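You operate a simulated robot arm through the tools that you are given. There is no shell and no other tool. Be economical: measure what you need, move in short steps, check, and stop when the job is done.

You are at the controls of a simulated two-armed robot. One attempt, no reset.

## Task
On the end of the table, fold the beige towel in half, so that it is half as long.

Only the result counts: the job must be done as asked and must still hold three seconds after the hand-in. Knocking over, shifting, dropping, spilling or breaking anything else fails it. Flat cloth is picked up by pressing the open fingertips on it (5 to 10 N) and closing them slowly along it; thin cloth reads only 2 to 8 mm in the jaws.

## Robot
Two 7-joint arms with two-finger parallel grippers on one trunk, on a base that drives. Base frame: it is fixed to the floor where the robot stands at the start and does not move with it; the origin is under the middle of the robot, x ahead of it, y to its left, z up. Lengths are in mm, angles in degrees, forces in N, time in s.
The left shoulder is at the start at [70, 163, 1070], the right one opposite. Places, roughly: end of the table [600, -200, 800]. Payload 3.43 kg a hand.
Tool frame (each hand has its own): the origin (TCP) lies between the finger pads and is the grasp point; the fingertips stand 34 mm ahead of it; z points along the fingers, y is the line along which they close. The gripper opens to 128 mm. The fingers are 24 mm wide and 12 mm thick; the gripper's body (48 by 130 mm) begins 96 mm behind the TCP.
Orientation is that of the tool frame in the base frame, as a unit quaternion [x, y, z, w]. With the fingers straight down and closing along the base's y, the tool's x points along the base's -x, its y along +y and its z along -z.

## Interface
- The arms move only by the tool arm_command. It takes "left_motion", "right_motion" or both (then of equal length, played together; a hand with none holds still); each is a list that holds one entry, the list of rows, each a list of 7 numbers: the turn, a rotation vector about the tool's x, y, z in degrees, then the shift along the tool's x, y, z in mm, then the finger opening in mm, from 0 to 128. In form: [[[ax, ay, az, dx, dy, dz, hand], ...]]. A call has 1 to 10 rows; each row is the pose to reach, as a shift and turn from the pose commanded when the call began, along the tool's axes at that moment. Rows are played at 5 a second. More than 50 mm and 8.6 degrees between two rows, or a gripper value outside its range, and nothing of the call is played. Where a pose cannot be reached the arm comes as near as it can. A force on the tool above 40 N (or 10 N above the force at the start of the call, whichever is more), or a blocked arm, ends the call early, and 0.2 s more pass. The fingers move at their own pace (about 153 mm/s each) and stop on an object; they squeeze with about 39 N. The grip force told is the motor's: it shows also when the fingers shut on nothing. Time passes only in rows, and 0.2 s behind the last, so rows that repeat a pose let the fingers close. It gives the time, the measured TCP pose, the force on the tool (base axes), the opening and the grip force at its end, in the units of the frame above (readings bear some noise).
- Cameras (640 x 400 px; columns grow to the right, rows downward): "scene" is now at [130.3, 1.2, 1279.7]; the picture's right is [-0.09, -1.00, 0.00], its down [-0.83, 0.07, -0.56] and it looks along [0.56, -0.05, -0.83] (base axes); focal length 214 px, centre (320, 200). "left" rides on the left gripper at [76, 11, -160] in its tool frame; the picture's right is [-0.15, 0.99, 0.00], its down [-0.88, -0.13, -0.46] and it looks along [-0.45, -0.07, 0.89] (tool axes); focal length 234 px, centre (320, 200). "right" rides on the right gripper at [76, -11, -160] in its tool frame; the picture's right is [0.15, 0.99, 0.00], its down [-0.88, 0.13, -0.46] and it looks along [-0.45, 0.07, 0.89] (tool axes); focal length 234 px, centre (320, 200). There is no depth. A picture from a camera that has moved, and an enlarged one, comes with that camera's place and axes in the base frame and with its lens. The place of the scene camera against the robot may be out by one fixed shift of up to 25 mm in any direction.
- camera(camera): a new picture of that camera. The clock stands still meanwhile.
- lift_body(by): slides the trunk up (or, below 0, down) by that many mm; the arms and the scene camera ride with it, the base frame stays. It gives what a move gives, with no picture.
- drive_base(legs): drives the robot by 1 to 6 legs, each [ahead, left, turn to the left] in mm, mm and degrees, along the robot's own axes; the way and the turn of a leg run together, so that a leg with both is an arc; at most 1500 mm and 180 degrees a leg. The arms and the cameras ride along, it lands a little off, and it stops where it bumps. It gives what a move gives.
- pan_tilt(pan, tilt): turns the head with the scene camera to pan (to the left, within 86 degrees either way) and tilt (down, from -29 to 69), counted from straight ahead of the robot. It gives what a move gives.
- zoom(camera, box): a new picture of the part [left, top, right, bottom] of that camera's present view, enlarged. The clock stands still meanwhile.
- close_job(): hands the job in; it is judged then, once.

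Go step by step. Nothing tells you exact positions but the pictures and the camera data: compare them with the known pose of the tool, close in by small moves and look again before you grip or let go. The budget is 120 turns and 100 pictures, counting those below and the enlarged ones. Unless the task says otherwise, let go and move clear before handing in, and close with one line.

The tools are called after "Request:" by a JSON object that holds its "op" and its "data". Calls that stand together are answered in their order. arm_command: Moves the arms, as the interface text tells. Its arguments: {"type":"object","properties":{"left_motion":{"type":"array","items":{"type":"array","items":{"type":"array","items":{"type":"number"}}}},"right_motion":{"type":"array","items":{"type":"array","items":{"type":"array","items":{"type":"number"}}}}},"required":[]} The other tools are called the same way: lift_body (by) slides the trunk up or down; drive_base (legs) drives the base; pan_tilt (pan, tilt) turns the head that bears the scene camera; camera (camera) takes a picture; zoom (camera, box) takes an enlarged picture of a part of a camera's view; close_job () hands the job in.

At the start:

```text
time: 0.0
left_tool_pos: [670.2, 267.4, 982.3]
left_orientation: [-0.001, 1.0, -0.001, 0.001]
left_ft_force: [0.0, -0.1, 0.1]
left_finger_gap: 128.0
left_grasp_force: 0.0
right_tool_pos: [650.4, -331.4, 986.2]
right_orientation: [0.0, 1.0, 0.001, -0.001]
right_ft_force: [0.0, 0.3, -0.3]
right_finger_gap: 127.9
right_grasp_force: 0.0
trunk travel left (down, up): [-550.0, 390.0]
robot x, y, heading: [0.9, -1.0, -0.1]
head pan, tilt: [-5.2, 56.1]
```

scene: 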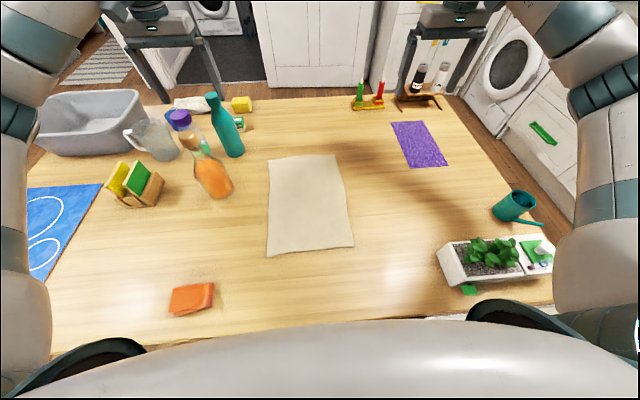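
right: 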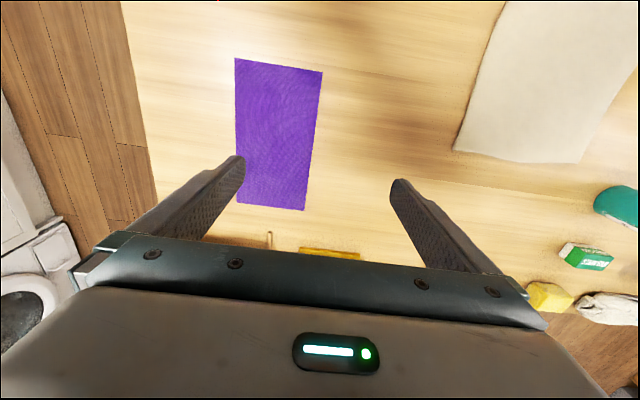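
left: 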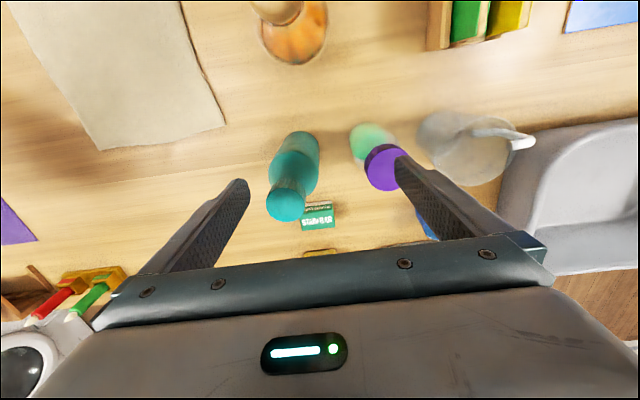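

The beige towel spans roughly x 350–730 and y −125 to 140, long along x, with a tall bottle near its far-left corner. I'll bring both hands up and inward over the towel first, then back the base off a little for reach.

Request:
{"op": "arm_command", "data": {"left_motion": [[[0, 0, 0, 0, 0, -30, 128], [0, 0, 0, 0, -30, -30, 40], [0, 0, 0, 0, -70, -30, 40], [0, 0, 0, 0, -110, -30, 40], [0, 0, 0, 0, -135, -30, 40], [0, 0, 0, 0, -135, -30, 40]]], "right_motion": [[[0, 0, 0, 0, 0, -30, 128], [0, 0, 0, 0, 45, -30, 40], [0, 0, 0, 0, 90, -30, 40], [0, 0, 0, 0, 135, -30, 40], [0, 0, 0, 0, 180, -30, 40], [0, 0, 0, 0, 205, -30, 40]]]}}

Request:
{"op": "drive_base", "data": {"legs": [[-90, 0, 0]]}}

Request:
{"op": "camera", "data": {"camera": "left"}}

Request:
{"op": "camera", "data": {"camera": "right"}}

```text
time: 1.4
left_tool_pos: [668.7, 135.8, 1013.8]
left_orientation: [0.0, 1.0, 0.001, 0.0]
left_ft_force: [0.3, 0.6, 0.1]
left_finger_gap: 39.9
left_grasp_force: 0.0
right_tool_pos: [650.2, -126.6, 1015.7]
right_orientation: [0.001, 1.0, 0.0, 0.0]
right_ft_force: [-0.3, -0.5, 0.2]
right_finger_gap: 39.7
right_grasp_force: 0.0
trunk travel left (down, up): [-550.0, 390.0]
robot x, y, heading: [-0.5, -0.3, -0.1]
head pan, tilt: [-5.2, 56.1]
```

```text
time: 2.5
left_tool_pos: [578.1, 133.8, 1013.8]
left_orientation: [-0.001, 1.0, 0.0, 0.0]
left_ft_force: [-0.2, -0.2, 0.0]
left_finger_gap: 40.0
left_grasp_force: 0.1
right_tool_pos: [559.3, -127.1, 1015.4]
right_orientation: [0.0, 1.0, 0.0, 0.0]
right_ft_force: [-0.7, -0.1, 0.5]
right_finger_gap: 39.8
right_grasp_force: 0.1
trunk travel left (down, up): [-550.0, 390.0]
robot x, y, heading: [-90.7, -2.3, 0.3]
head pan, tilt: [-5.2, 56.1]
```

```text
96 pictures are left
camera left: at [502.3, 144.4, 1173.2], right [0.14, 0.99, 0.0], down [0.88, -0.13, 0.46], along [0.45, -0.07, -0.89], focal length 234 px, centre (320, 200)
```

left: 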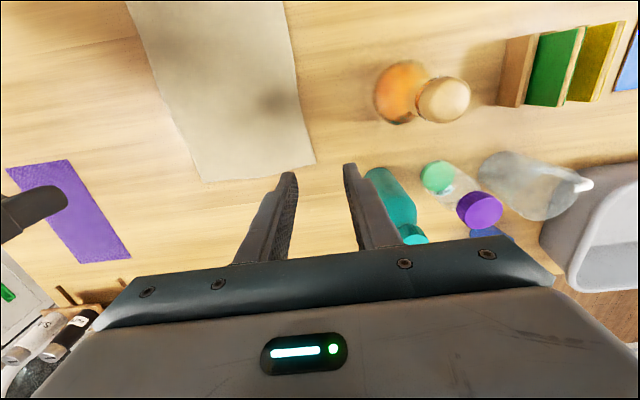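

```text
95 pictures are left
camera right: at [483.1, -138.7, 1175.7], right [-0.15, 0.99, 0.0], down [0.88, 0.13, 0.46], along [0.45, 0.07, -0.89], focal length 234 px, centre (320, 200)
```

right: 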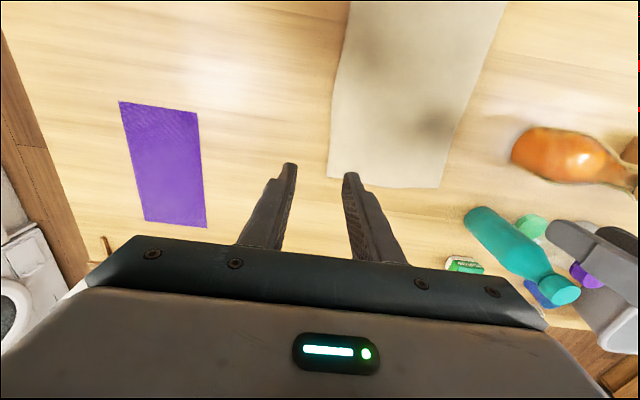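

The two wrist views disagree at z = 700: triangulating suggests the table top is nearer z ≈ 770–790 and the far corners at about x 640. I'll move the hands inward and lower a bit, then look again to pin it down.

Request:
{"op": "arm_command", "data": {"left_motion": [[[0, 0, 0, 0, -35, 0, 40], [0, 0, 0, 0, -35, 40, 40], [0, 0, 0, 0, -35, 80, 40], [0, 0, 0, 0, -35, 80, 40]]], "right_motion": [[[0, 0, 0, 0, 40, 0, 40], [0, 0, 0, 0, 40, 40, 40], [0, 0, 0, 0, 40, 80, 40], [0, 0, 0, 0, 40, 80, 40]]]}}

Request:
{"op": "camera", "data": {"camera": "left"}}

Request:
{"op": "camera", "data": {"camera": "right"}}

Request:
{"op": "camera", "data": {"camera": "scene"}}

```text
time: 3.5
left_tool_pos: [577.2, 98.8, 934.5]
left_orientation: [0.0, 1.0, 0.0, 0.0]
left_ft_force: [0.6, 0.5, -0.2]
left_finger_gap: 40.1
left_grasp_force: 0.0
right_tool_pos: [558.9, -88.6, 935.0]
right_orientation: [0.0, 1.0, 0.0, 0.0]
right_ft_force: [-0.7, 0.1, 0.2]
right_finger_gap: 40.0
right_grasp_force: 0.0
trunk travel left (down, up): [-550.0, 390.0]
robot x, y, heading: [-90.1, -0.0, 0.2]
head pan, tilt: [-5.2, 56.1]
```

```text
94 pictures are left
camera left: at [502.0, 109.0, 1093.0], right [0.14, 0.99, 0.0], down [0.88, -0.13, 0.46], along [0.45, -0.07, -0.89], focal length 234 px, centre (320, 200)
```

left: 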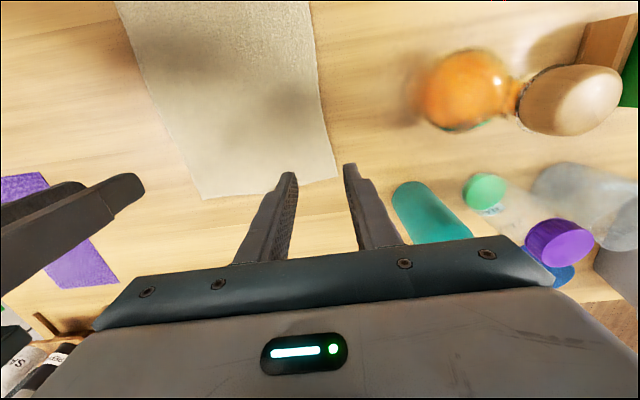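

```text
93 pictures are left
camera right: at [482.4, -100.2, 1094.8], right [-0.15, 0.99, 0.0], down [0.88, 0.13, 0.46], along [0.45, 0.07, -0.89], focal length 234 px, centre (320, 200)
```

right: 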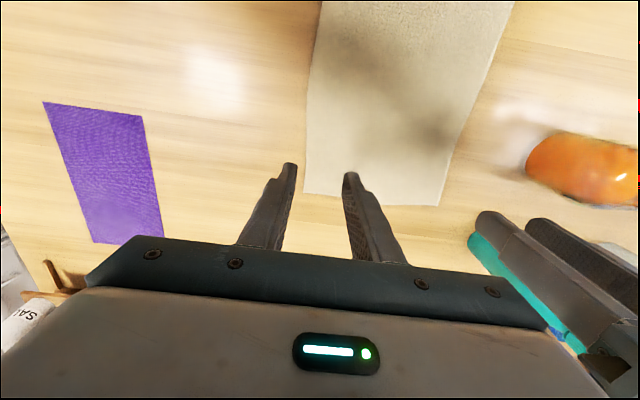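

```text
92 pictures are left
camera scene: at [38.3, 1.3, 1279.9], right [-0.09, -1.0, 0.0], down [-0.83, 0.07, -0.56], along [0.56, -0.05, -0.83], focal length 214 px, centre (320, 200)
```

scene: 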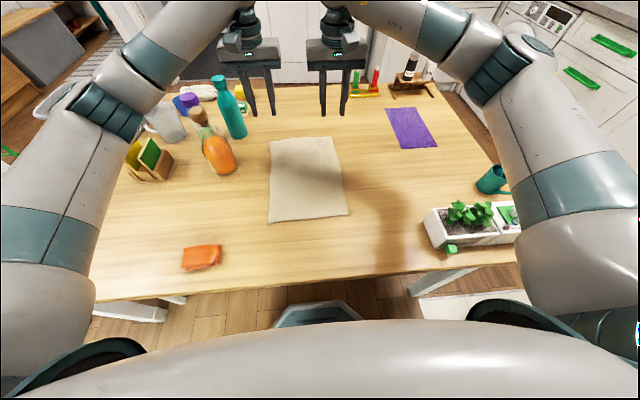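

Triangulation now agrees: table top z ≈ 800, far corners near (620, 117) and (621, −102), near edge at x ≈ 308. I'll back off a bit more and raise the trunk so the arms come in from above, clear of the bottles.

Request:
{"op": "lift_body", "data": {"by": 110}}

Request:
{"op": "drive_base", "data": {"legs": [[-70, 0, 0]]}}

```text
time: 4.9
left_tool_pos: [578.6, 99.0, 1042.7]
left_orientation: [-0.001, 1.0, 0.0, -0.001]
left_ft_force: [0.8, 0.9, 0.2]
left_finger_gap: 39.7
left_grasp_force: 0.1
right_tool_pos: [558.9, -89.9, 1044.2]
right_orientation: [0.0, 1.0, 0.0, 0.001]
right_ft_force: [-1.2, 0.3, 0.4]
right_finger_gap: 40.0
right_grasp_force: 0.0
trunk travel left (down, up): [-660.0, 280.0]
robot x, y, heading: [-92.2, -0.8, 0.4]
head pan, tilt: [-5.2, 56.1]
```

```text
time: 6.0
left_tool_pos: [506.6, 100.5, 1042.9]
left_orientation: [-0.001, 1.0, 0.0, 0.0]
left_ft_force: [-0.1, 0.3, 0.6]
left_finger_gap: 39.7
left_grasp_force: 0.0
right_tool_pos: [488.0, -87.9, 1043.3]
right_orientation: [-0.001, 1.0, 0.0, 0.0]
right_ft_force: [-0.9, -0.6, 0.7]
right_finger_gap: 40.0
right_grasp_force: 0.1
trunk travel left (down, up): [-660.0, 280.0]
robot x, y, heading: [-159.4, -0.5, 0.2]
head pan, tilt: [-5.2, 56.1]
```

Moving both hands above the far corners, fingertips about 45 mm over the cloth, then checking.

Request:
{"op": "arm_command", "data": {"left_motion": [[[0, 0, 0, -34, -5, 0, 36], [0, 0, 0, -68, -10, 0, 36], [0, 0, 0, -101, -15, 0, 36], [0, 0, 0, -101, -15, 40, 36], [0, 0, 0, -101, -15, 80, 36], [0, 0, 0, -101, -15, 120, 36], [0, 0, 0, -101, -15, 160, 36], [0, 0, 0, -101, -15, 160, 36]]], "right_motion": [[[0, 0, 0, -40, 5, 0, 36], [0, 0, 0, -80, 10, 0, 36], [0, 0, 0, -120, 17, 0, 36], [0, 0, 0, -120, 17, 40, 36], [0, 0, 0, -120, 17, 80, 36], [0, 0, 0, -120, 17, 120, 36], [0, 0, 0, -120, 17, 160, 36], [0, 0, 0, -120, 17, 160, 36]]]}}

Request:
{"op": "camera", "data": {"camera": "left"}}

Request:
{"op": "camera", "data": {"camera": "right"}}

Request:
{"op": "camera", "data": {"camera": "scene"}}

```text
time: 7.8
left_tool_pos: [606.3, 84.5, 884.5]
left_orientation: [-0.002, 1.0, 0.001, 0.0]
left_ft_force: [0.8, -0.3, -0.7]
left_finger_gap: 36.0
left_grasp_force: 0.0
right_tool_pos: [606.7, -72.4, 884.9]
right_orientation: [-0.001, 1.0, 0.0, 0.0]
right_ft_force: [0.7, 0.6, 0.1]
right_finger_gap: 36.1
right_grasp_force: 0.1
trunk travel left (down, up): [-660.0, 280.0]
robot x, y, heading: [-160.9, 0.1, 0.1]
head pan, tilt: [-5.2, 56.1]
```

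```text
91 pictures are left
camera left: at [531.4, 94.5, 1043.4], right [0.14, 0.99, 0.0], down [0.88, -0.13, 0.46], along [0.45, -0.07, -0.89], focal length 234 px, centre (320, 200)
```

left: 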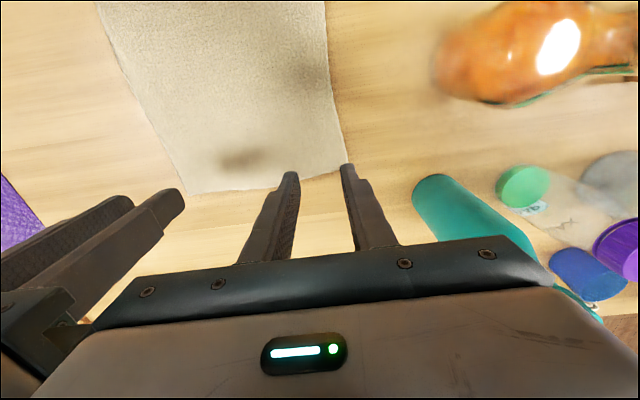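

```text
90 pictures are left
camera right: at [530.5, -82.7, 1045.1], right [-0.15, 0.99, 0.0], down [0.88, 0.13, 0.46], along [0.45, 0.07, -0.89], focal length 234 px, centre (320, 200)
```

right: 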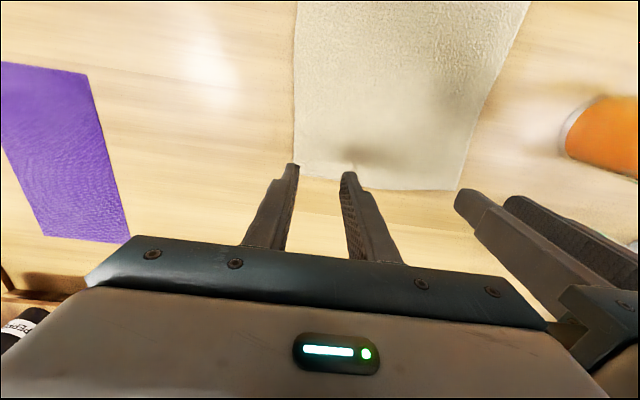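

```text
89 pictures are left
camera scene: at [-32.8, 1.6, 1389.9], right [-0.09, -1.0, 0.0], down [-0.83, 0.07, -0.56], along [0.56, -0.05, -0.83], focal length 214 px, centre (320, 200)
```

scene: 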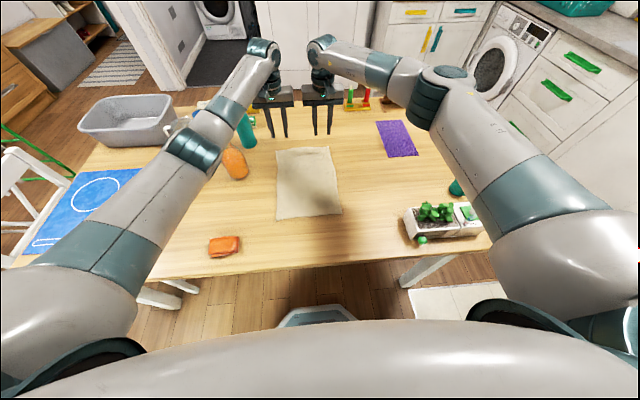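

Corners refined to about (623, 113) and (623, −98). I'll shift each hand slightly inward and descend toward contact.

Request:
{"op": "arm_command", "data": {"left_motion": [[[0, 0, 0, -5, -6, 15, 36], [0, 0, 0, -5, -6, 30, 36], [0, 0, 0, -5, -6, 42, 36], [0, 0, 0, -5, -6, 46, 36], [0, 0, 0, -5, -6, 46, 36]]], "right_motion": [[[0, 0, 0, -5, 5, 15, 36], [0, 0, 0, -5, 5, 30, 36], [0, 0, 0, -5, 5, 42, 36], [0, 0, 0, -5, 5, 46, 36], [0, 0, 0, -5, 5, 46, 36]]]}}

Request:
{"op": "camera", "data": {"camera": "left"}}

Request:
{"op": "camera", "data": {"camera": "right"}}

```text
time: 8.9
left_tool_pos: [612.8, 79.5, 837.2]
left_orientation: [-0.002, 1.0, 0.0, 0.0]
left_ft_force: [-0.4, -0.4, 0.2]
left_finger_gap: 36.1
left_grasp_force: 0.0
right_tool_pos: [613.7, -64.5, 836.8]
right_orientation: [0.0, 1.0, 0.0, -0.001]
right_ft_force: [-0.8, 0.1, 0.3]
right_finger_gap: 36.0
right_grasp_force: 0.1
trunk travel left (down, up): [-660.0, 280.0]
robot x, y, heading: [-160.9, -3.1, 0.2]
head pan, tilt: [-5.2, 56.1]
```

```text
88 pictures are left
camera left: at [538.5, 89.3, 996.3], right [0.14, 0.99, 0.0], down [0.88, -0.13, 0.45], along [0.45, -0.06, -0.89], focal length 234 px, centre (320, 200)
```

left: 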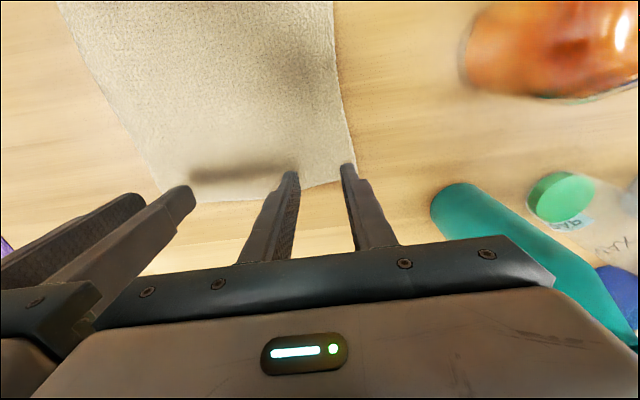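

```text
87 pictures are left
camera right: at [537.0, -76.7, 997.6], right [-0.15, 0.99, 0.0], down [0.88, 0.13, 0.46], along [0.45, 0.07, -0.89], focal length 234 px, centre (320, 200)
```

right: 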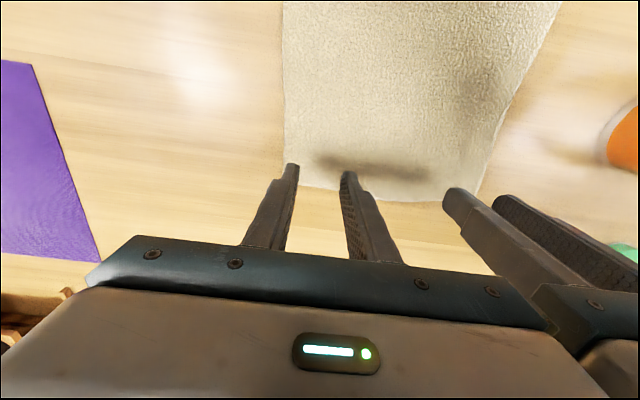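

No contact yet; descending in 3 mm steps.

Request:
{"op": "arm_command", "data": {"left_motion": [[[0, 0, 0, 0, 0, 3, 36], [0, 0, 0, 0, 0, 5, 36], [0, 0, 0, 0, 0, 5, 36]]], "right_motion": [[[0, 0, 0, 0, 0, 3, 36], [0, 0, 0, 0, 0, 5, 36], [0, 0, 0, 0, 0, 5, 36]]]}}

```text
time: 9.8
left_tool_pos: [612.8, 79.4, 831.7]
left_orientation: [-0.002, 1.0, 0.0, -0.002]
left_ft_force: [0.0, -0.5, -0.4]
left_finger_gap: 36.2
left_grasp_force: 0.0
right_tool_pos: [613.3, -65.7, 833.4]
right_orientation: [-0.001, 1.0, 0.0, 0.0]
right_ft_force: [-0.1, 0.2, 0.0]
right_finger_gap: 35.8
right_grasp_force: 0.0
trunk travel left (down, up): [-660.0, 280.0]
robot x, y, heading: [-166.9, 2.8, 0.2]
head pan, tilt: [-5.2, 56.1]
```

Request:
{"op": "arm_command", "data": {"left_motion": [[[0, 0, 0, 0, 0, 3, 36], [0, 0, 0, 0, 0, 6, 36], [0, 0, 0, 0, 0, 6, 36]]], "right_motion": [[[0, 0, 0, 0, 0, 3, 36], [0, 0, 0, 0, 0, 6, 36], [0, 0, 0, 0, 0, 6, 36]]]}}

Request:
{"op": "camera", "data": {"camera": "left"}}

```text
time: 10.6
left_tool_pos: [612.6, 79.6, 825.0]
left_orientation: [-0.002, 1.0, 0.0, 0.0]
left_ft_force: [-0.3, 1.0, -0.7]
left_finger_gap: 35.9
left_grasp_force: 0.2
right_tool_pos: [613.6, -65.2, 827.0]
right_orientation: [-0.001, 1.0, 0.0, -0.001]
right_ft_force: [0.5, 0.3, -0.1]
right_finger_gap: 35.8
right_grasp_force: 0.1
trunk travel left (down, up): [-660.0, 280.0]
robot x, y, heading: [-158.4, -2.6, 0.2]
head pan, tilt: [-5.2, 56.1]
```

```text
86 pictures are left
camera left: at [537.6, 89.0, 984.6], right [0.14, 0.99, 0.0], down [0.88, -0.13, 0.46], along [0.45, -0.07, -0.89], focal length 234 px, centre (320, 200)
```

left: 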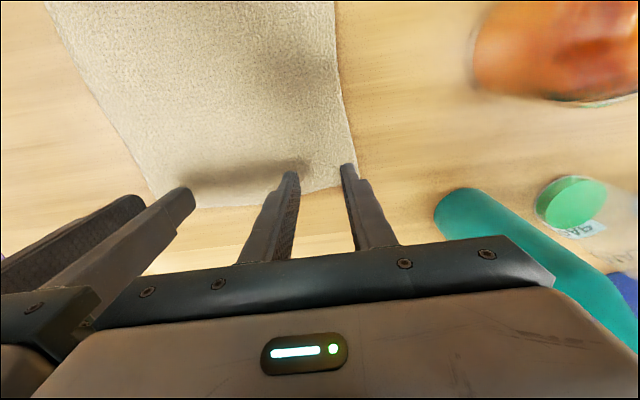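

Still above the cloth; continuing down gently.

Request:
{"op": "arm_command", "data": {"left_motion": [[[0, 0, 0, 0, 0, 3, 36], [0, 0, 0, 0, 0, 6, 36], [0, 0, 0, 0, 0, 9, 36], [0, 0, 0, 0, 0, 9, 36]]], "right_motion": [[[0, 0, 0, 0, 0, 3, 36], [0, 0, 0, 0, 0, 6, 36], [0, 0, 0, 0, 0, 9, 36], [0, 0, 0, 0, 0, 9, 36]]]}}

```text
time: 11.6
left_tool_pos: [613.0, 80.8, 816.8]
left_orientation: [-0.002, 1.0, 0.0, 0.0]
left_ft_force: [0.2, -0.2, 0.1]
left_finger_gap: 36.1
left_grasp_force: 0.0
right_tool_pos: [612.7, -65.4, 816.5]
right_orientation: [0.0, 1.0, 0.0, 0.0]
right_ft_force: [-0.8, 0.4, -0.2]
right_finger_gap: 35.8
right_grasp_force: 0.1
trunk travel left (down, up): [-660.0, 280.0]
robot x, y, heading: [-161.2, -0.6, 0.1]
head pan, tilt: [-5.2, 56.1]
```

Request:
{"op": "arm_command", "data": {"left_motion": [[[0, 0, 0, 0, 0, 3, 36], [0, 0, 0, 0, 0, 6, 36], [0, 0, 0, 0, 0, 9, 36], [0, 0, 0, 0, 0, 9, 36]]], "right_motion": [[[0, 0, 0, 0, 0, 3, 36], [0, 0, 0, 0, 0, 6, 36], [0, 0, 0, 0, 0, 9, 36], [0, 0, 0, 0, 0, 9, 36]]]}}

Request:
{"op": "camera", "data": {"camera": "left"}}

Request:
{"op": "camera", "data": {"camera": "right"}}

```text
time: 12.6
left_tool_pos: [613.1, 79.4, 807.9]
left_orientation: [-0.002, 1.0, 0.0, -0.001]
left_ft_force: [0.2, 0.0, 0.5]
left_finger_gap: 36.1
left_grasp_force: 0.0
right_tool_pos: [613.1, -65.7, 809.5]
right_orientation: [0.0, 1.0, 0.0, 0.0]
right_ft_force: [-0.9, 1.1, 0.0]
right_finger_gap: 36.2
right_grasp_force: 0.1
trunk travel left (down, up): [-660.0, 280.0]
robot x, y, heading: [-163.1, 1.5, 0.2]
head pan, tilt: [-5.2, 56.1]
```

```text
85 pictures are left
camera left: at [537.9, 89.1, 967.5], right [0.14, 0.99, 0.0], down [0.88, -0.13, 0.45], along [0.45, -0.06, -0.89], focal length 234 px, centre (320, 200)
```

left: 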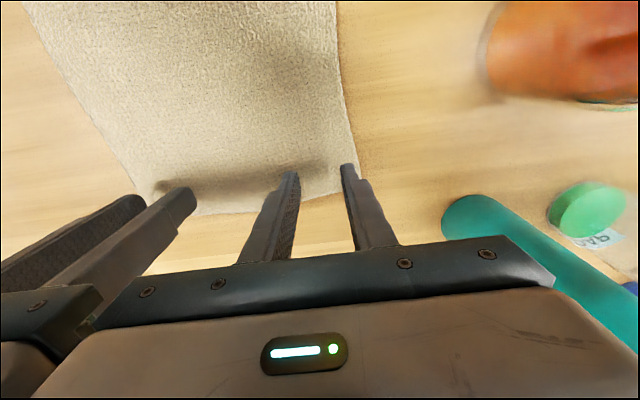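

```text
84 pictures are left
camera right: at [537.6, -76.6, 969.0], right [-0.15, 0.99, 0.0], down [0.88, 0.13, 0.46], along [0.45, 0.07, -0.89], focal length 234 px, centre (320, 200)
```

right: 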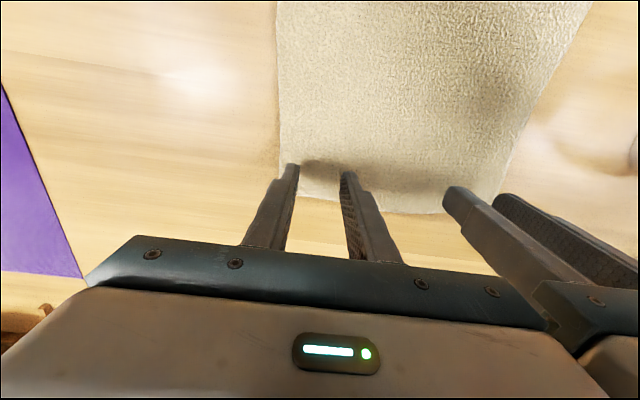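

Contact is close (cloth near z ≈ 771 by the latest parallax; far edge x ≈ 634). I'll nudge outward to the edge and creep down.

Request:
{"op": "arm_command", "data": {"left_motion": [[[0, 0, 0, -7, -3, -2, 36], [0, 0, 0, -7, -3, 2, 36], [0, 0, 0, -7, -3, 4, 36], [0, 0, 0, -7, -3, 4, 36]]], "right_motion": [[[0, 0, 0, -7, 4, -2, 36], [0, 0, 0, -7, 4, 2, 36], [0, 0, 0, -7, 4, 4, 36], [0, 0, 0, -7, 4, 4, 36]]]}}

```text
time: 13.6
left_tool_pos: [619.6, 76.4, 803.8]
left_orientation: [-0.002, 1.0, -0.001, 0.0]
left_ft_force: [-0.5, -0.3, 0.0]
left_finger_gap: 36.1
left_grasp_force: 0.0
right_tool_pos: [620.0, -60.7, 805.7]
right_orientation: [-0.001, 1.0, 0.0, 0.0]
right_ft_force: [-0.3, -0.1, -0.9]
right_finger_gap: 36.0
right_grasp_force: 0.1
trunk travel left (down, up): [-660.0, 280.0]
robot x, y, heading: [-162.7, 0.8, 0.0]
head pan, tilt: [-5.2, 56.1]
```

Request:
{"op": "arm_command", "data": {"left_motion": [[[0, 0, 0, 0, 0, 2, 36], [0, 0, 0, 0, 0, 4, 36], [0, 0, 0, 0, 0, 5, 36], [0, 0, 0, 0, 0, 5, 36]]], "right_motion": [[[0, 0, 0, 0, 0, 2, 36], [0, 0, 0, 0, 0, 4, 36], [0, 0, 0, 0, 0, 5, 36], [0, 0, 0, 0, 0, 5, 36]]]}}

```text
time: 14.6
left_tool_pos: [619.5, 77.0, 799.5]
left_orientation: [-0.002, 1.0, 0.0, 0.0]
left_ft_force: [-0.2, 0.2, -0.1]
left_finger_gap: 36.0
left_grasp_force: 0.1
right_tool_pos: [620.6, -60.9, 800.7]
right_orientation: [-0.001, 1.0, 0.0, -0.001]
right_ft_force: [1.5, -0.2, 0.1]
right_finger_gap: 35.9
right_grasp_force: 0.1
trunk travel left (down, up): [-660.0, 280.0]
robot x, y, heading: [-162.6, 0.8, 0.1]
head pan, tilt: [-5.2, 56.1]
```

Request:
{"op": "arm_command", "data": {"left_motion": [[[0, 0, 0, 0, 0, 2, 36], [0, 0, 0, 0, 0, 4, 36], [0, 0, 0, 0, 0, 6, 36], [0, 0, 0, 0, 0, 6, 36]]], "right_motion": [[[0, 0, 0, 0, 0, 2, 36], [0, 0, 0, 0, 0, 4, 36], [0, 0, 0, 0, 0, 6, 36], [0, 0, 0, 0, 0, 6, 36]]]}}

Request:
{"op": "camera", "data": {"camera": "left"}}

Request:
{"op": "camera", "data": {"camera": "right"}}

```text
time: 15.6
left_tool_pos: [619.1, 76.1, 792.2]
left_orientation: [-0.001, 1.0, -0.001, -0.001]
left_ft_force: [-0.4, -0.6, 0.5]
left_finger_gap: 36.2
left_grasp_force: 0.1
right_tool_pos: [619.7, -61.8, 793.3]
right_orientation: [-0.001, 1.0, 0.0, 0.0]
right_ft_force: [0.6, -0.3, -0.4]
right_finger_gap: 36.2
right_grasp_force: 0.1
trunk travel left (down, up): [-660.0, 280.0]
robot x, y, heading: [-156.2, 1.9, -0.1]
head pan, tilt: [-5.2, 56.1]
```

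```text
83 pictures are left
camera left: at [544.5, 86.6, 952.2], right [0.14, 0.99, 0.0], down [0.88, -0.13, 0.45], along [0.45, -0.07, -0.89], focal length 234 px, centre (320, 200)
```

left: 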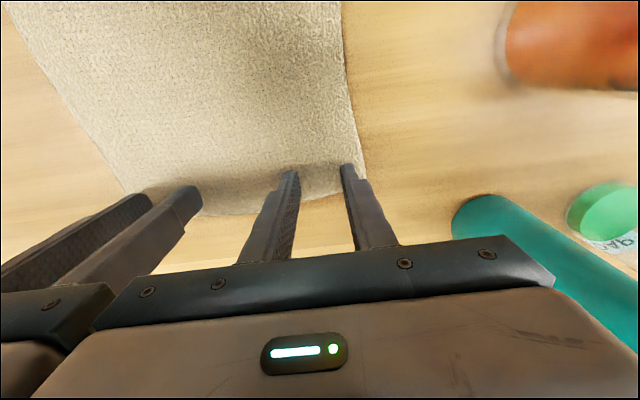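

```text
82 pictures are left
camera right: at [543.7, -73.3, 954.3], right [-0.15, 0.99, 0.0], down [0.88, 0.13, 0.46], along [0.45, 0.07, -0.89], focal length 234 px, centre (320, 200)
```

right: 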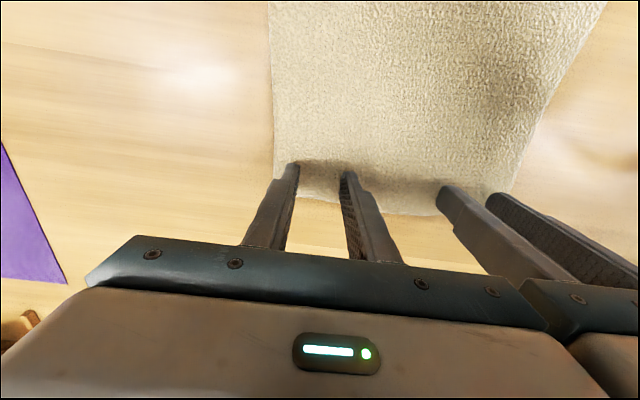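

Cloth is still lower (about z 700–740 then). I'll continue creeping down with fine rows.

Request:
{"op": "arm_command", "data": {"left_motion": [[[0, 0, 0, 0, 0, 3, 36], [0, 0, 0, 0, 0, 6, 36], [0, 0, 0, 0, 0, 9, 36], [0, 0, 0, 0, 0, 12, 36], [0, 0, 0, 0, 0, 15, 36], [0, 0, 0, 0, 0, 18, 36], [0, 0, 0, 0, 0, 18, 36]]], "right_motion": [[[0, 0, 0, 0, 0, 3, 36], [0, 0, 0, 0, 0, 6, 36], [0, 0, 0, 0, 0, 9, 36], [0, 0, 0, 0, 0, 12, 36], [0, 0, 0, 0, 0, 15, 36], [0, 0, 0, 0, 0, 18, 36], [0, 0, 0, 0, 0, 18, 36]]]}}

Request:
{"op": "camera", "data": {"camera": "left"}}

Request:
{"op": "camera", "data": {"camera": "right"}}

Request:
{"op": "camera", "data": {"camera": "scene"}}

```text
time: 16.9
left_tool_pos: [621.7, 75.6, 787.4]
left_orientation: [-0.002, 1.0, -0.001, 0.01]
left_ft_force: [-2.9, 0.2, 19.7]
left_finger_gap: 36.0
left_grasp_force: 0.1
right_tool_pos: [620.6, -62.4, 786.7]
right_orientation: [-0.001, 1.0, 0.001, 0.006]
right_ft_force: [-3.5, -1.3, 21.8]
right_finger_gap: 35.9
right_grasp_force: 0.0
trunk travel left (down, up): [-660.0, 280.0]
robot x, y, heading: [-160.8, -1.3, 0.1]
head pan, tilt: [-5.2, 56.1]
stopped in row 6 (left hand): the force on the tool passed its limit (the readings are from after the stop); the commanded pose is now the measured one
```

```text
81 pictures are left
camera left: at [543.1, 86.1, 945.1], right [0.14, 0.99, 0.0], down [0.87, -0.13, 0.47], along [0.47, -0.07, -0.88], focal length 234 px, centre (320, 200)
```

left: 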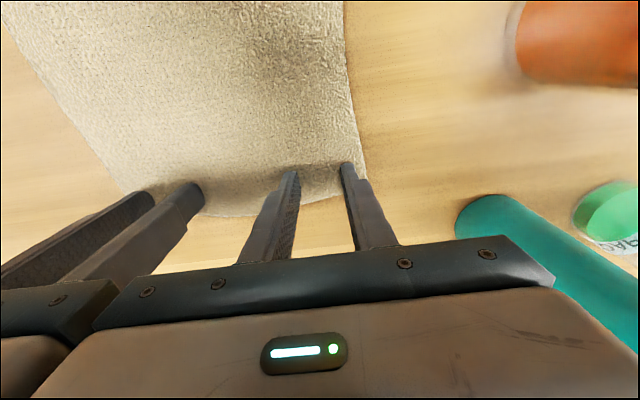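

```text
80 pictures are left
camera right: at [542.4, -73.1, 946.2], right [-0.15, 0.99, 0.0], down [0.87, 0.13, 0.47], along [0.46, 0.07, -0.88], focal length 234 px, centre (320, 200)
```

right: 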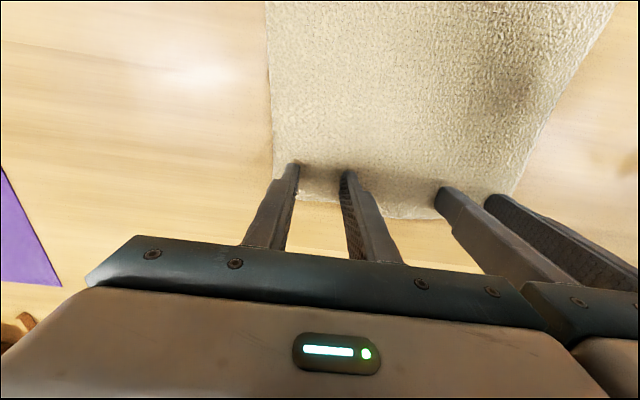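

```text
79 pictures are left
camera scene: at [-37.3, 1.3, 1390.3], right [-0.09, -1.0, 0.0], down [-0.82, 0.07, -0.56], along [0.56, -0.05, -0.83], focal length 214 px, centre (320, 200)
```

scene: 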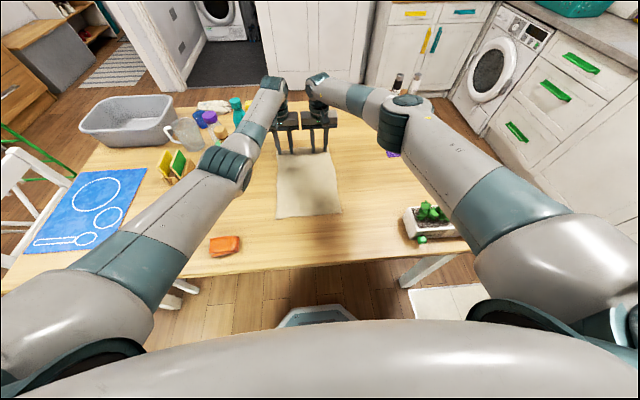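

Touchdown: the cloth top is at z ≈ 753, and tips are within ~10 mm of the corners. I'll lift slightly, move 6 mm toward the edge, and press lightly.

Request:
{"op": "arm_command", "data": {"left_motion": [[[0, -0.6, 0, 0, 0, -6, 36], [0, -0.6, 0, -6, 2, -6, 36], [0, -0.6, 0, -6, 2, -2, 36], [0, -0.6, 0, -6, 2, 0, 36], [0, -0.6, 0, -6, 2, 0, 36]]], "right_motion": [[[0, -0.4, 0, 0, 0, -6, 36], [0, -0.4, 0, -6, -3, -6, 36], [0, -0.4, 0, -6, -3, -2, 36], [0, -0.4, 0, -6, -3, 0, 36], [0, -0.4, 0, -6, -3, 0, 36]]]}}

```text
time: 18.1
left_tool_pos: [626.1, 78.4, 786.6]
left_orientation: [-0.002, 1.0, -0.002, 0.015]
left_ft_force: [5.2, -6.3, 19.7]
left_finger_gap: 36.3
left_grasp_force: 0.2
right_tool_pos: [625.4, -64.1, 786.8]
right_orientation: [-0.001, 1.0, 0.002, 0.011]
right_ft_force: [0.0, 7.7, 33.6]
right_finger_gap: 35.9
right_grasp_force: 0.2
trunk travel left (down, up): [-660.0, 280.0]
robot x, y, heading: [-162.1, 0.4, 0.1]
head pan, tilt: [-5.2, 56.1]
```

Pressing a bit too hard; easing up and squaring the tools.

Request:
{"op": "arm_command", "data": {"left_motion": [[[0, 1.6, 0, 0, 0, -3, 36], [0, 1.6, 0, 0, 0, -3, 36]]], "right_motion": [[[0, 1.2, 0, 0, 0, -3, 36], [0, 1.2, 0, 0, 0, -3, 36]]]}}

```text
time: 18.8
left_tool_pos: [625.8, 78.0, 787.3]
left_orientation: [-0.002, 1.0, -0.001, -0.001]
left_ft_force: [4.7, -7.9, 17.3]
left_finger_gap: 36.5
left_grasp_force: 0.5
right_tool_pos: [625.5, -65.0, 787.0]
right_orientation: [-0.001, 1.0, 0.001, -0.001]
right_ft_force: [6.3, 8.6, 25.7]
right_finger_gap: 36.5
right_grasp_force: 0.5
trunk travel left (down, up): [-660.0, 280.0]
robot x, y, heading: [-165.7, -1.6, -0.0]
head pan, tilt: [-5.2, 56.1]
```

Request:
{"op": "arm_command", "data": {"left_motion": [[[0, 0, 0, 0, 0, -1.5, 36], [0, 0, 0, 0, 0, -1.5, 36]]], "right_motion": [[[0, 0, 0, 0, 0, -2.5, 36], [0, 0, 0, 0, 0, -2.5, 36]]]}}

```text
time: 19.4
left_tool_pos: [625.4, 79.5, 787.6]
left_orientation: [-0.002, 1.0, -0.001, -0.003]
left_ft_force: [3.3, -9.1, 15.8]
left_finger_gap: 36.5
left_grasp_force: 0.5
right_tool_pos: [625.3, -65.2, 787.4]
right_orientation: [0.0, 1.0, 0.001, -0.003]
right_ft_force: [3.1, 9.7, 13.1]
right_finger_gap: 36.2
right_grasp_force: 0.0
trunk travel left (down, up): [-660.0, 280.0]
robot x, y, heading: [-163.4, -2.3, 0.1]
head pan, tilt: [-5.2, 56.1]
```

Now easing a touch more to about 8 N and closing slowly along the cloth.

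Request:
{"op": "arm_command", "data": {"left_motion": [[[0, 0, 0, 0, 0, -1, 36], [0, 0, 0, 0, 0, -1, 32], [0, 0, 0, 0, 0, -1, 28], [0, 0, 0, 0, 0, -1, 24], [0, 0, 0, 0, 0, -1, 20], [0, 0, 0, 0, 0, -1, 16], [0, 0, 0, 0, 0, -1, 12], [0, 0, 0, 0, 0, -1, 8], [0, 0, 0, 0, 0, -1, 3], [0, 0, 0, 0, 0, -1, 0]]], "right_motion": [[[0, 0, 0, 0, 0, -0.7, 36], [0, 0, 0, 0, 0, -0.7, 32], [0, 0, 0, 0, 0, -0.7, 28], [0, 0, 0, 0, 0, -0.7, 24], [0, 0, 0, 0, 0, -0.7, 20], [0, 0, 0, 0, 0, -0.7, 16], [0, 0, 0, 0, 0, -0.7, 12], [0, 0, 0, 0, 0, -0.7, 8], [0, 0, 0, 0, 0, -0.7, 3], [0, 0, 0, 0, 0, -0.7, 0]]]}}

Request:
{"op": "camera", "data": {"camera": "left"}}

Request:
{"op": "camera", "data": {"camera": "right"}}

```text
time: 21.6
left_tool_pos: [627.9, 78.7, 787.4]
left_orientation: [-0.002, 1.0, -0.001, -0.004]
left_ft_force: [0.4, 0.2, 8.2]
left_finger_gap: 0.0
left_grasp_force: 33.1
right_tool_pos: [626.8, -65.6, 787.6]
right_orientation: [0.0, 1.0, 0.001, -0.003]
right_ft_force: [-0.5, 0.4, 5.0]
right_finger_gap: 0.0
right_grasp_force: 32.3
trunk travel left (down, up): [-660.0, 280.0]
robot x, y, heading: [-167.1, 1.8, 0.3]
head pan, tilt: [-5.2, 56.1]
```

```text
78 pictures are left
camera left: at [553.9, 88.5, 947.6], right [0.14, 0.99, 0.0], down [0.88, -0.13, 0.45], along [0.45, -0.07, -0.89], focal length 234 px, centre (320, 200)
```

left: 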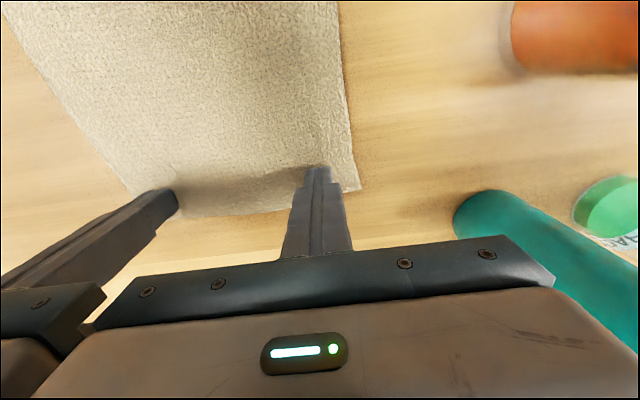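

```text
77 pictures are left
camera right: at [553.2, -76.7, 948.7], right [-0.15, 0.99, 0.0], down [0.88, 0.13, 0.45], along [0.44, 0.07, -0.89], focal length 234 px, centre (320, 200)
```

right: 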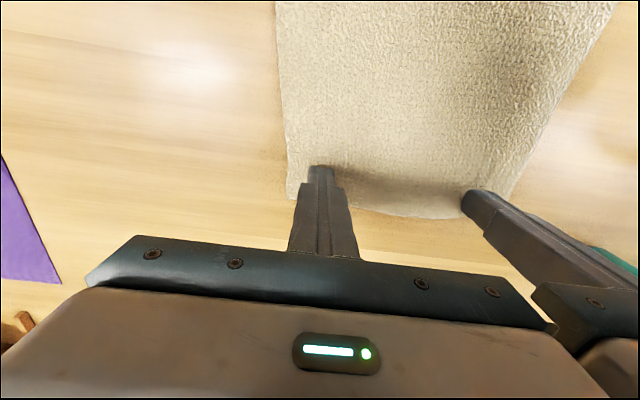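

The fingers slid over the cloth without catching (gap 0). I'll reopen, press a little firmer and retry.

Request:
{"op": "arm_command", "data": {"left_motion": [[[0, 0, 0, 0, 0, -8, 0], [0, 0, 0, 0, 0, -8, 38], [0, 0, 0, 0, 0, -8, 38], [0, 0, 0, 0, 0, 0, 38], [0, 0, 0, 0, 0, 3, 38], [0, 0, 0, 0, 0, 3, 38]]], "right_motion": [[[0, 0, 0, 0, 0, -8, 0], [0, 0, 0, 0, 0, -8, 38], [0, 0, 0, 0, 0, -8, 38], [0, 0, 0, 0, 0, 0, 38], [0, 0, 0, 0, 0, 3.5, 38], [0, 0, 0, 0, 0, 3.5, 38]]]}}

```text
time: 22.9
left_tool_pos: [627.1, 78.5, 788.0]
left_orientation: [-0.002, 1.0, -0.001, -0.001]
left_ft_force: [3.1, 0.8, 11.5]
left_finger_gap: 37.9
left_grasp_force: 0.0
right_tool_pos: [626.7, -64.1, 786.9]
right_orientation: [-0.001, 1.0, 0.0, -0.002]
right_ft_force: [5.0, -2.4, 19.1]
right_finger_gap: 37.9
right_grasp_force: 0.1
trunk travel left (down, up): [-660.0, 280.0]
robot x, y, heading: [-161.2, -0.9, -0.1]
head pan, tilt: [-5.2, 56.1]
```

Request:
{"op": "arm_command", "data": {"left_motion": [[[0, 0, 0, 0, 0, 1, 36], [0, 0, 0, 0, 0, 1, 34], [0, 0, 0, 0, 0, 1, 32], [0, 0, 0, 0, 0, 1, 30], [0, 0, 0, 0, 0, 1, 28], [0, 0, 0, 0, 0, 1, 26], [0, 0, 0, 0, 0, 1, 24], [0, 0, 0, 0, 0, 1, 22], [0, 0, 0, 0, 0, 1, 20], [0, 0, 0, 0, 0, 1, 18]]], "right_motion": [[[0, 0, 0, 0, 0, 0, 36], [0, 0, 0, 0, 0, 0, 34], [0, 0, 0, 0, 0, 0, 32], [0, 0, 0, 0, 0, 0, 30], [0, 0, 0, 0, 0, 0, 28], [0, 0, 0, 0, 0, 0, 26], [0, 0, 0, 0, 0, 0, 24], [0, 0, 0, 0, 0, 0, 22], [0, 0, 0, 0, 0, 0, 20], [0, 0, 0, 0, 0, 0, 18]]]}}

Request:
{"op": "zoom", "data": {"camera": "left", "box": [220, 100, 420, 225]}}

Request:
{"op": "zoom", "data": {"camera": "right", "box": [220, 100, 420, 225]}}

```text
time: 25.1
left_tool_pos: [625.5, 79.7, 787.1]
left_orientation: [-0.002, 1.0, 0.002, -0.001]
left_ft_force: [-1.0, -5.7, 23.6]
left_finger_gap: 18.9
left_grasp_force: 1.2
right_tool_pos: [624.8, -66.4, 786.9]
right_orientation: [0.001, 1.0, -0.001, -0.002]
right_ft_force: [-0.2, 5.7, 19.7]
right_finger_gap: 19.2
right_grasp_force: 1.2
trunk travel left (down, up): [-660.0, 280.0]
robot x, y, heading: [-162.8, -0.8, -0.1]
head pan, tilt: [-5.2, 56.1]
```

```text
3.20 times, centred on (320, 162) of left
camera zoom: at [551.7, 89.0, 946.7], right [0.14, 0.99, 0.0], down [0.88, -0.13, 0.45], along [0.45, -0.06, -0.89], focal length 749 px, centre (320, 320)
```

zoom: 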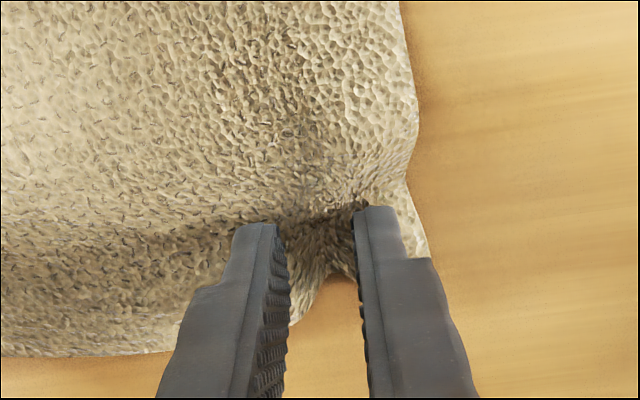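

```text
3.20 times, centred on (320, 162) of right
camera zoom: at [549.6, -77.4, 947.4], right [-0.15, 0.99, 0.0], down [0.88, 0.13, 0.45], along [0.45, 0.07, -0.89], focal length 749 px, centre (320, 320)
```

zoom: 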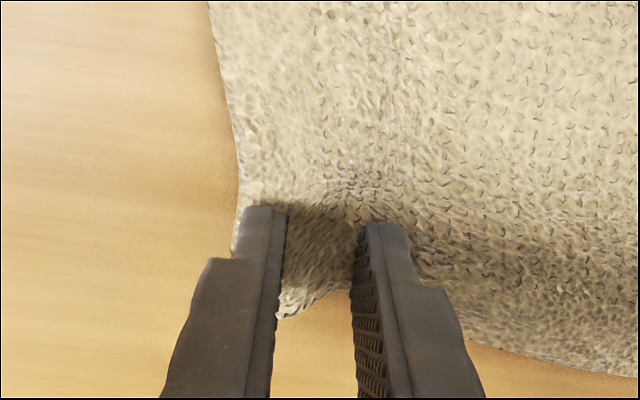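

The cloth is bunching up nicely between both pairs of fingers now. Continuing to close.

Request:
{"op": "arm_command", "data": {"left_motion": [[[0, 0, 0, 0, 0, 0, 16], [0, 0, 0, 0, 0, 0, 14], [0, 0, 0, 0, 0, 0, 12], [0, 0, 0, 0, 0, 0, 10], [0, 0, 0, 0, 0, 0, 8], [0, 0, 0, 0, 0, 0, 6], [0, 0, 0, 0, 0, 0, 4], [0, 0, 0, 0, 0, 0, 2], [0, 0, 0, 0, 0, 0, 0], [0, 0, 0, 0, 0, 0, 0]]], "right_motion": [[[0, 0, 0, 0, 0, 0, 16], [0, 0, 0, 0, 0, 0, 14], [0, 0, 0, 0, 0, 0, 12], [0, 0, 0, 0, 0, 0, 10], [0, 0, 0, 0, 0, 0, 8], [0, 0, 0, 0, 0, 0, 6], [0, 0, 0, 0, 0, 0, 4], [0, 0, 0, 0, 0, 0, 2], [0, 0, 0, 0, 0, 0, 0], [0, 0, 0, 0, 0, 0, 0]]]}}

Request:
{"op": "zoom", "data": {"camera": "left", "box": [220, 100, 420, 225]}}

Request:
{"op": "zoom", "data": {"camera": "right", "box": [220, 100, 420, 225]}}

```text
time: 27.4
left_tool_pos: [626.5, 76.6, 787.1]
left_orientation: [0.0, 1.0, -0.001, -0.002]
left_ft_force: [-0.4, -9.1, 23.6]
left_finger_gap: 4.2
left_grasp_force: 38.8
right_tool_pos: [624.8, -65.9, 787.6]
right_orientation: [-0.001, 1.0, 0.001, -0.002]
right_ft_force: [0.6, 5.0, 18.9]
right_finger_gap: 2.9
right_grasp_force: 37.7
trunk travel left (down, up): [-660.0, 280.0]
robot x, y, heading: [-161.8, -2.8, -0.0]
head pan, tilt: [-5.2, 56.1]
```

```text
3.20 times, centred on (320, 162) of left
camera zoom: at [551.6, 87.7, 946.7], right [0.14, 0.99, 0.0], down [0.88, -0.13, 0.45], along [0.45, -0.07, -0.89], focal length 749 px, centre (320, 320)
```

zoom: 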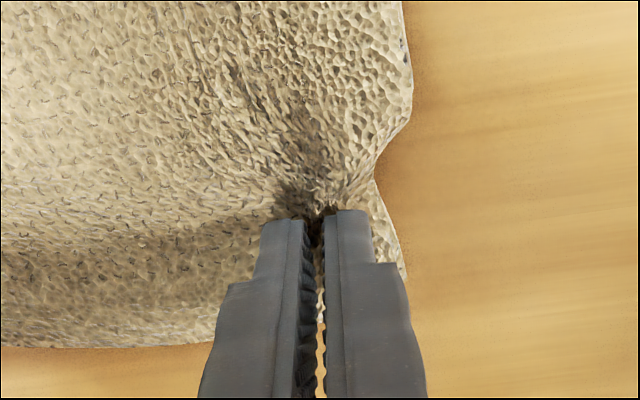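

```text
3.20 times, centred on (320, 162) of right
camera zoom: at [549.4, -76.4, 947.5], right [-0.15, 0.99, 0.0], down [0.88, 0.13, 0.45], along [0.45, 0.07, -0.89], focal length 749 px, centre (320, 320)
```

zoom: 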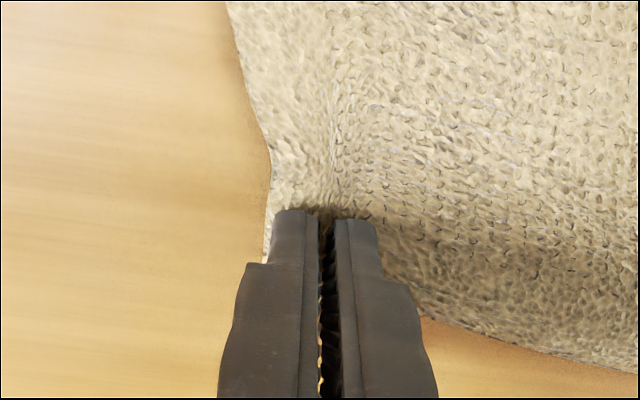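

Both hands hold the cloth (4.2 and 2.9 mm). I'll lift gently and check.

Request:
{"op": "arm_command", "data": {"left_motion": [[[0, 0, 0, 0, 0, -12, 0], [0, 0, 0, 3, 0, -25, 0], [0, 0, 0, 8, 0, -40, 0], [0, 0, 0, 15, 3, -55, 0], [0, 0, 0, 25, 6, -70, 0], [0, 0, 0, 25, 6, -70, 0]]], "right_motion": [[[0, 0, 0, 0, 0, -12, 0], [0, 0, 0, 3, 0, -25, 0], [0, 0, 0, 8, 0, -40, 0], [0, 0, 0, 15, -3, -55, 0], [0, 0, 0, 25, -6, -70, 0], [0, 0, 0, 25, -6, -70, 0]]]}}

Request:
{"op": "camera", "data": {"camera": "left"}}

Request:
{"op": "camera", "data": {"camera": "scene"}}

```text
time: 28.8
left_tool_pos: [605.3, 84.9, 852.3]
left_orientation: [-0.002, 1.0, -0.001, -0.005]
left_ft_force: [-0.1, -1.3, -0.2]
left_finger_gap: 3.8
left_grasp_force: 38.1
right_tool_pos: [604.2, -70.5, 853.0]
right_orientation: [-0.002, 1.0, 0.0, -0.004]
right_ft_force: [0.1, -0.2, 0.1]
right_finger_gap: 0.0
right_grasp_force: 33.1
trunk travel left (down, up): [-660.0, 280.0]
robot x, y, heading: [-162.8, -0.1, 0.2]
head pan, tilt: [-5.2, 56.1]
```

```text
72 pictures are left
camera left: at [532.5, 94.2, 1012.6], right [0.14, 0.99, 0.0], down [0.89, -0.13, 0.45], along [0.44, -0.07, -0.89], focal length 234 px, centre (320, 200)
```

left: 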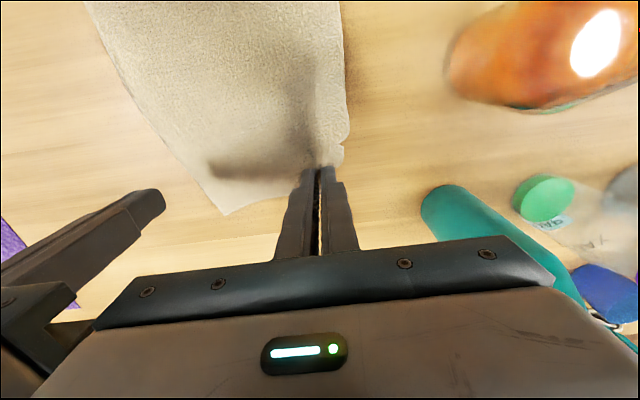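

```text
71 pictures are left
camera scene: at [-30.6, 1.6, 1389.6], right [-0.09, -1.0, 0.0], down [-0.83, 0.07, -0.56], along [0.56, -0.05, -0.83], focal length 214 px, centre (320, 200)
```

scene: 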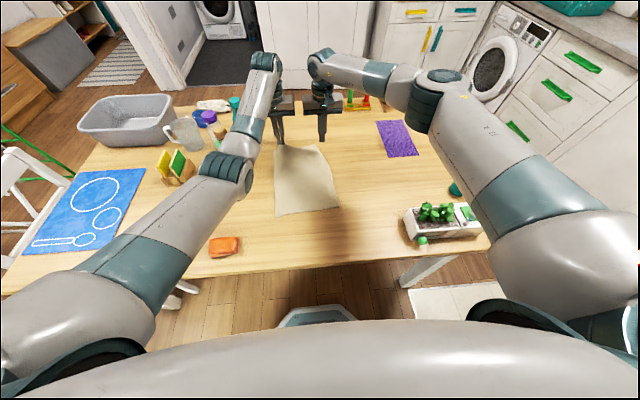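

The right hand slipped; the left still holds. I'll lower the left corner back where it was and regrip with the right.

Request:
{"op": "arm_command", "data": {"left_motion": [[[0, 0, 0, -5, 0, 15, 0], [0, 0, 0, -12, -3, 30, 0], [0, 0, 0, -18, -5, 45, 0], [0, 0, 0, -22, -6, 58, 0], [0, 0, 0, -22, -6, 63, 0], [0, 0, 0, -22, -6, 63, 0]]], "right_motion": [[[0, 0, 0, -5, 0, 10, 0], [0, 0, 0, -12, 0, 20, 38], [0, 0, 0, -18, 3, 30, 38], [0, 0, 0, -22, 3, 40, 38], [0, 0, 0, -22, 3, 50, 38], [0, 0, 0, -22, 3, 50, 38]]]}}

Request:
{"op": "camera", "data": {"camera": "right"}}

```text
time: 30.1
left_tool_pos: [624.9, 76.5, 792.4]
left_orientation: [-0.001, 1.0, -0.001, -0.003]
left_ft_force: [1.1, -1.8, 6.2]
left_finger_gap: 3.5
left_grasp_force: 38.8
right_tool_pos: [624.1, -68.7, 804.7]
right_orientation: [0.0, 1.0, 0.001, -0.002]
right_ft_force: [0.1, -0.4, -0.3]
right_finger_gap: 38.1
right_grasp_force: 0.1
trunk travel left (down, up): [-660.0, 280.0]
robot x, y, heading: [-161.5, -4.2, -0.2]
head pan, tilt: [-5.2, 56.1]
```

```text
70 pictures are left
camera right: at [548.9, -79.4, 965.9], right [-0.15, 0.99, 0.0], down [0.88, 0.13, 0.45], along [0.45, 0.07, -0.89], focal length 234 px, centre (320, 200)
```

right: 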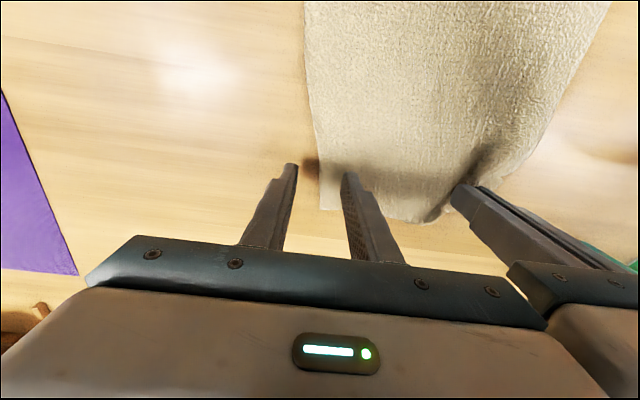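

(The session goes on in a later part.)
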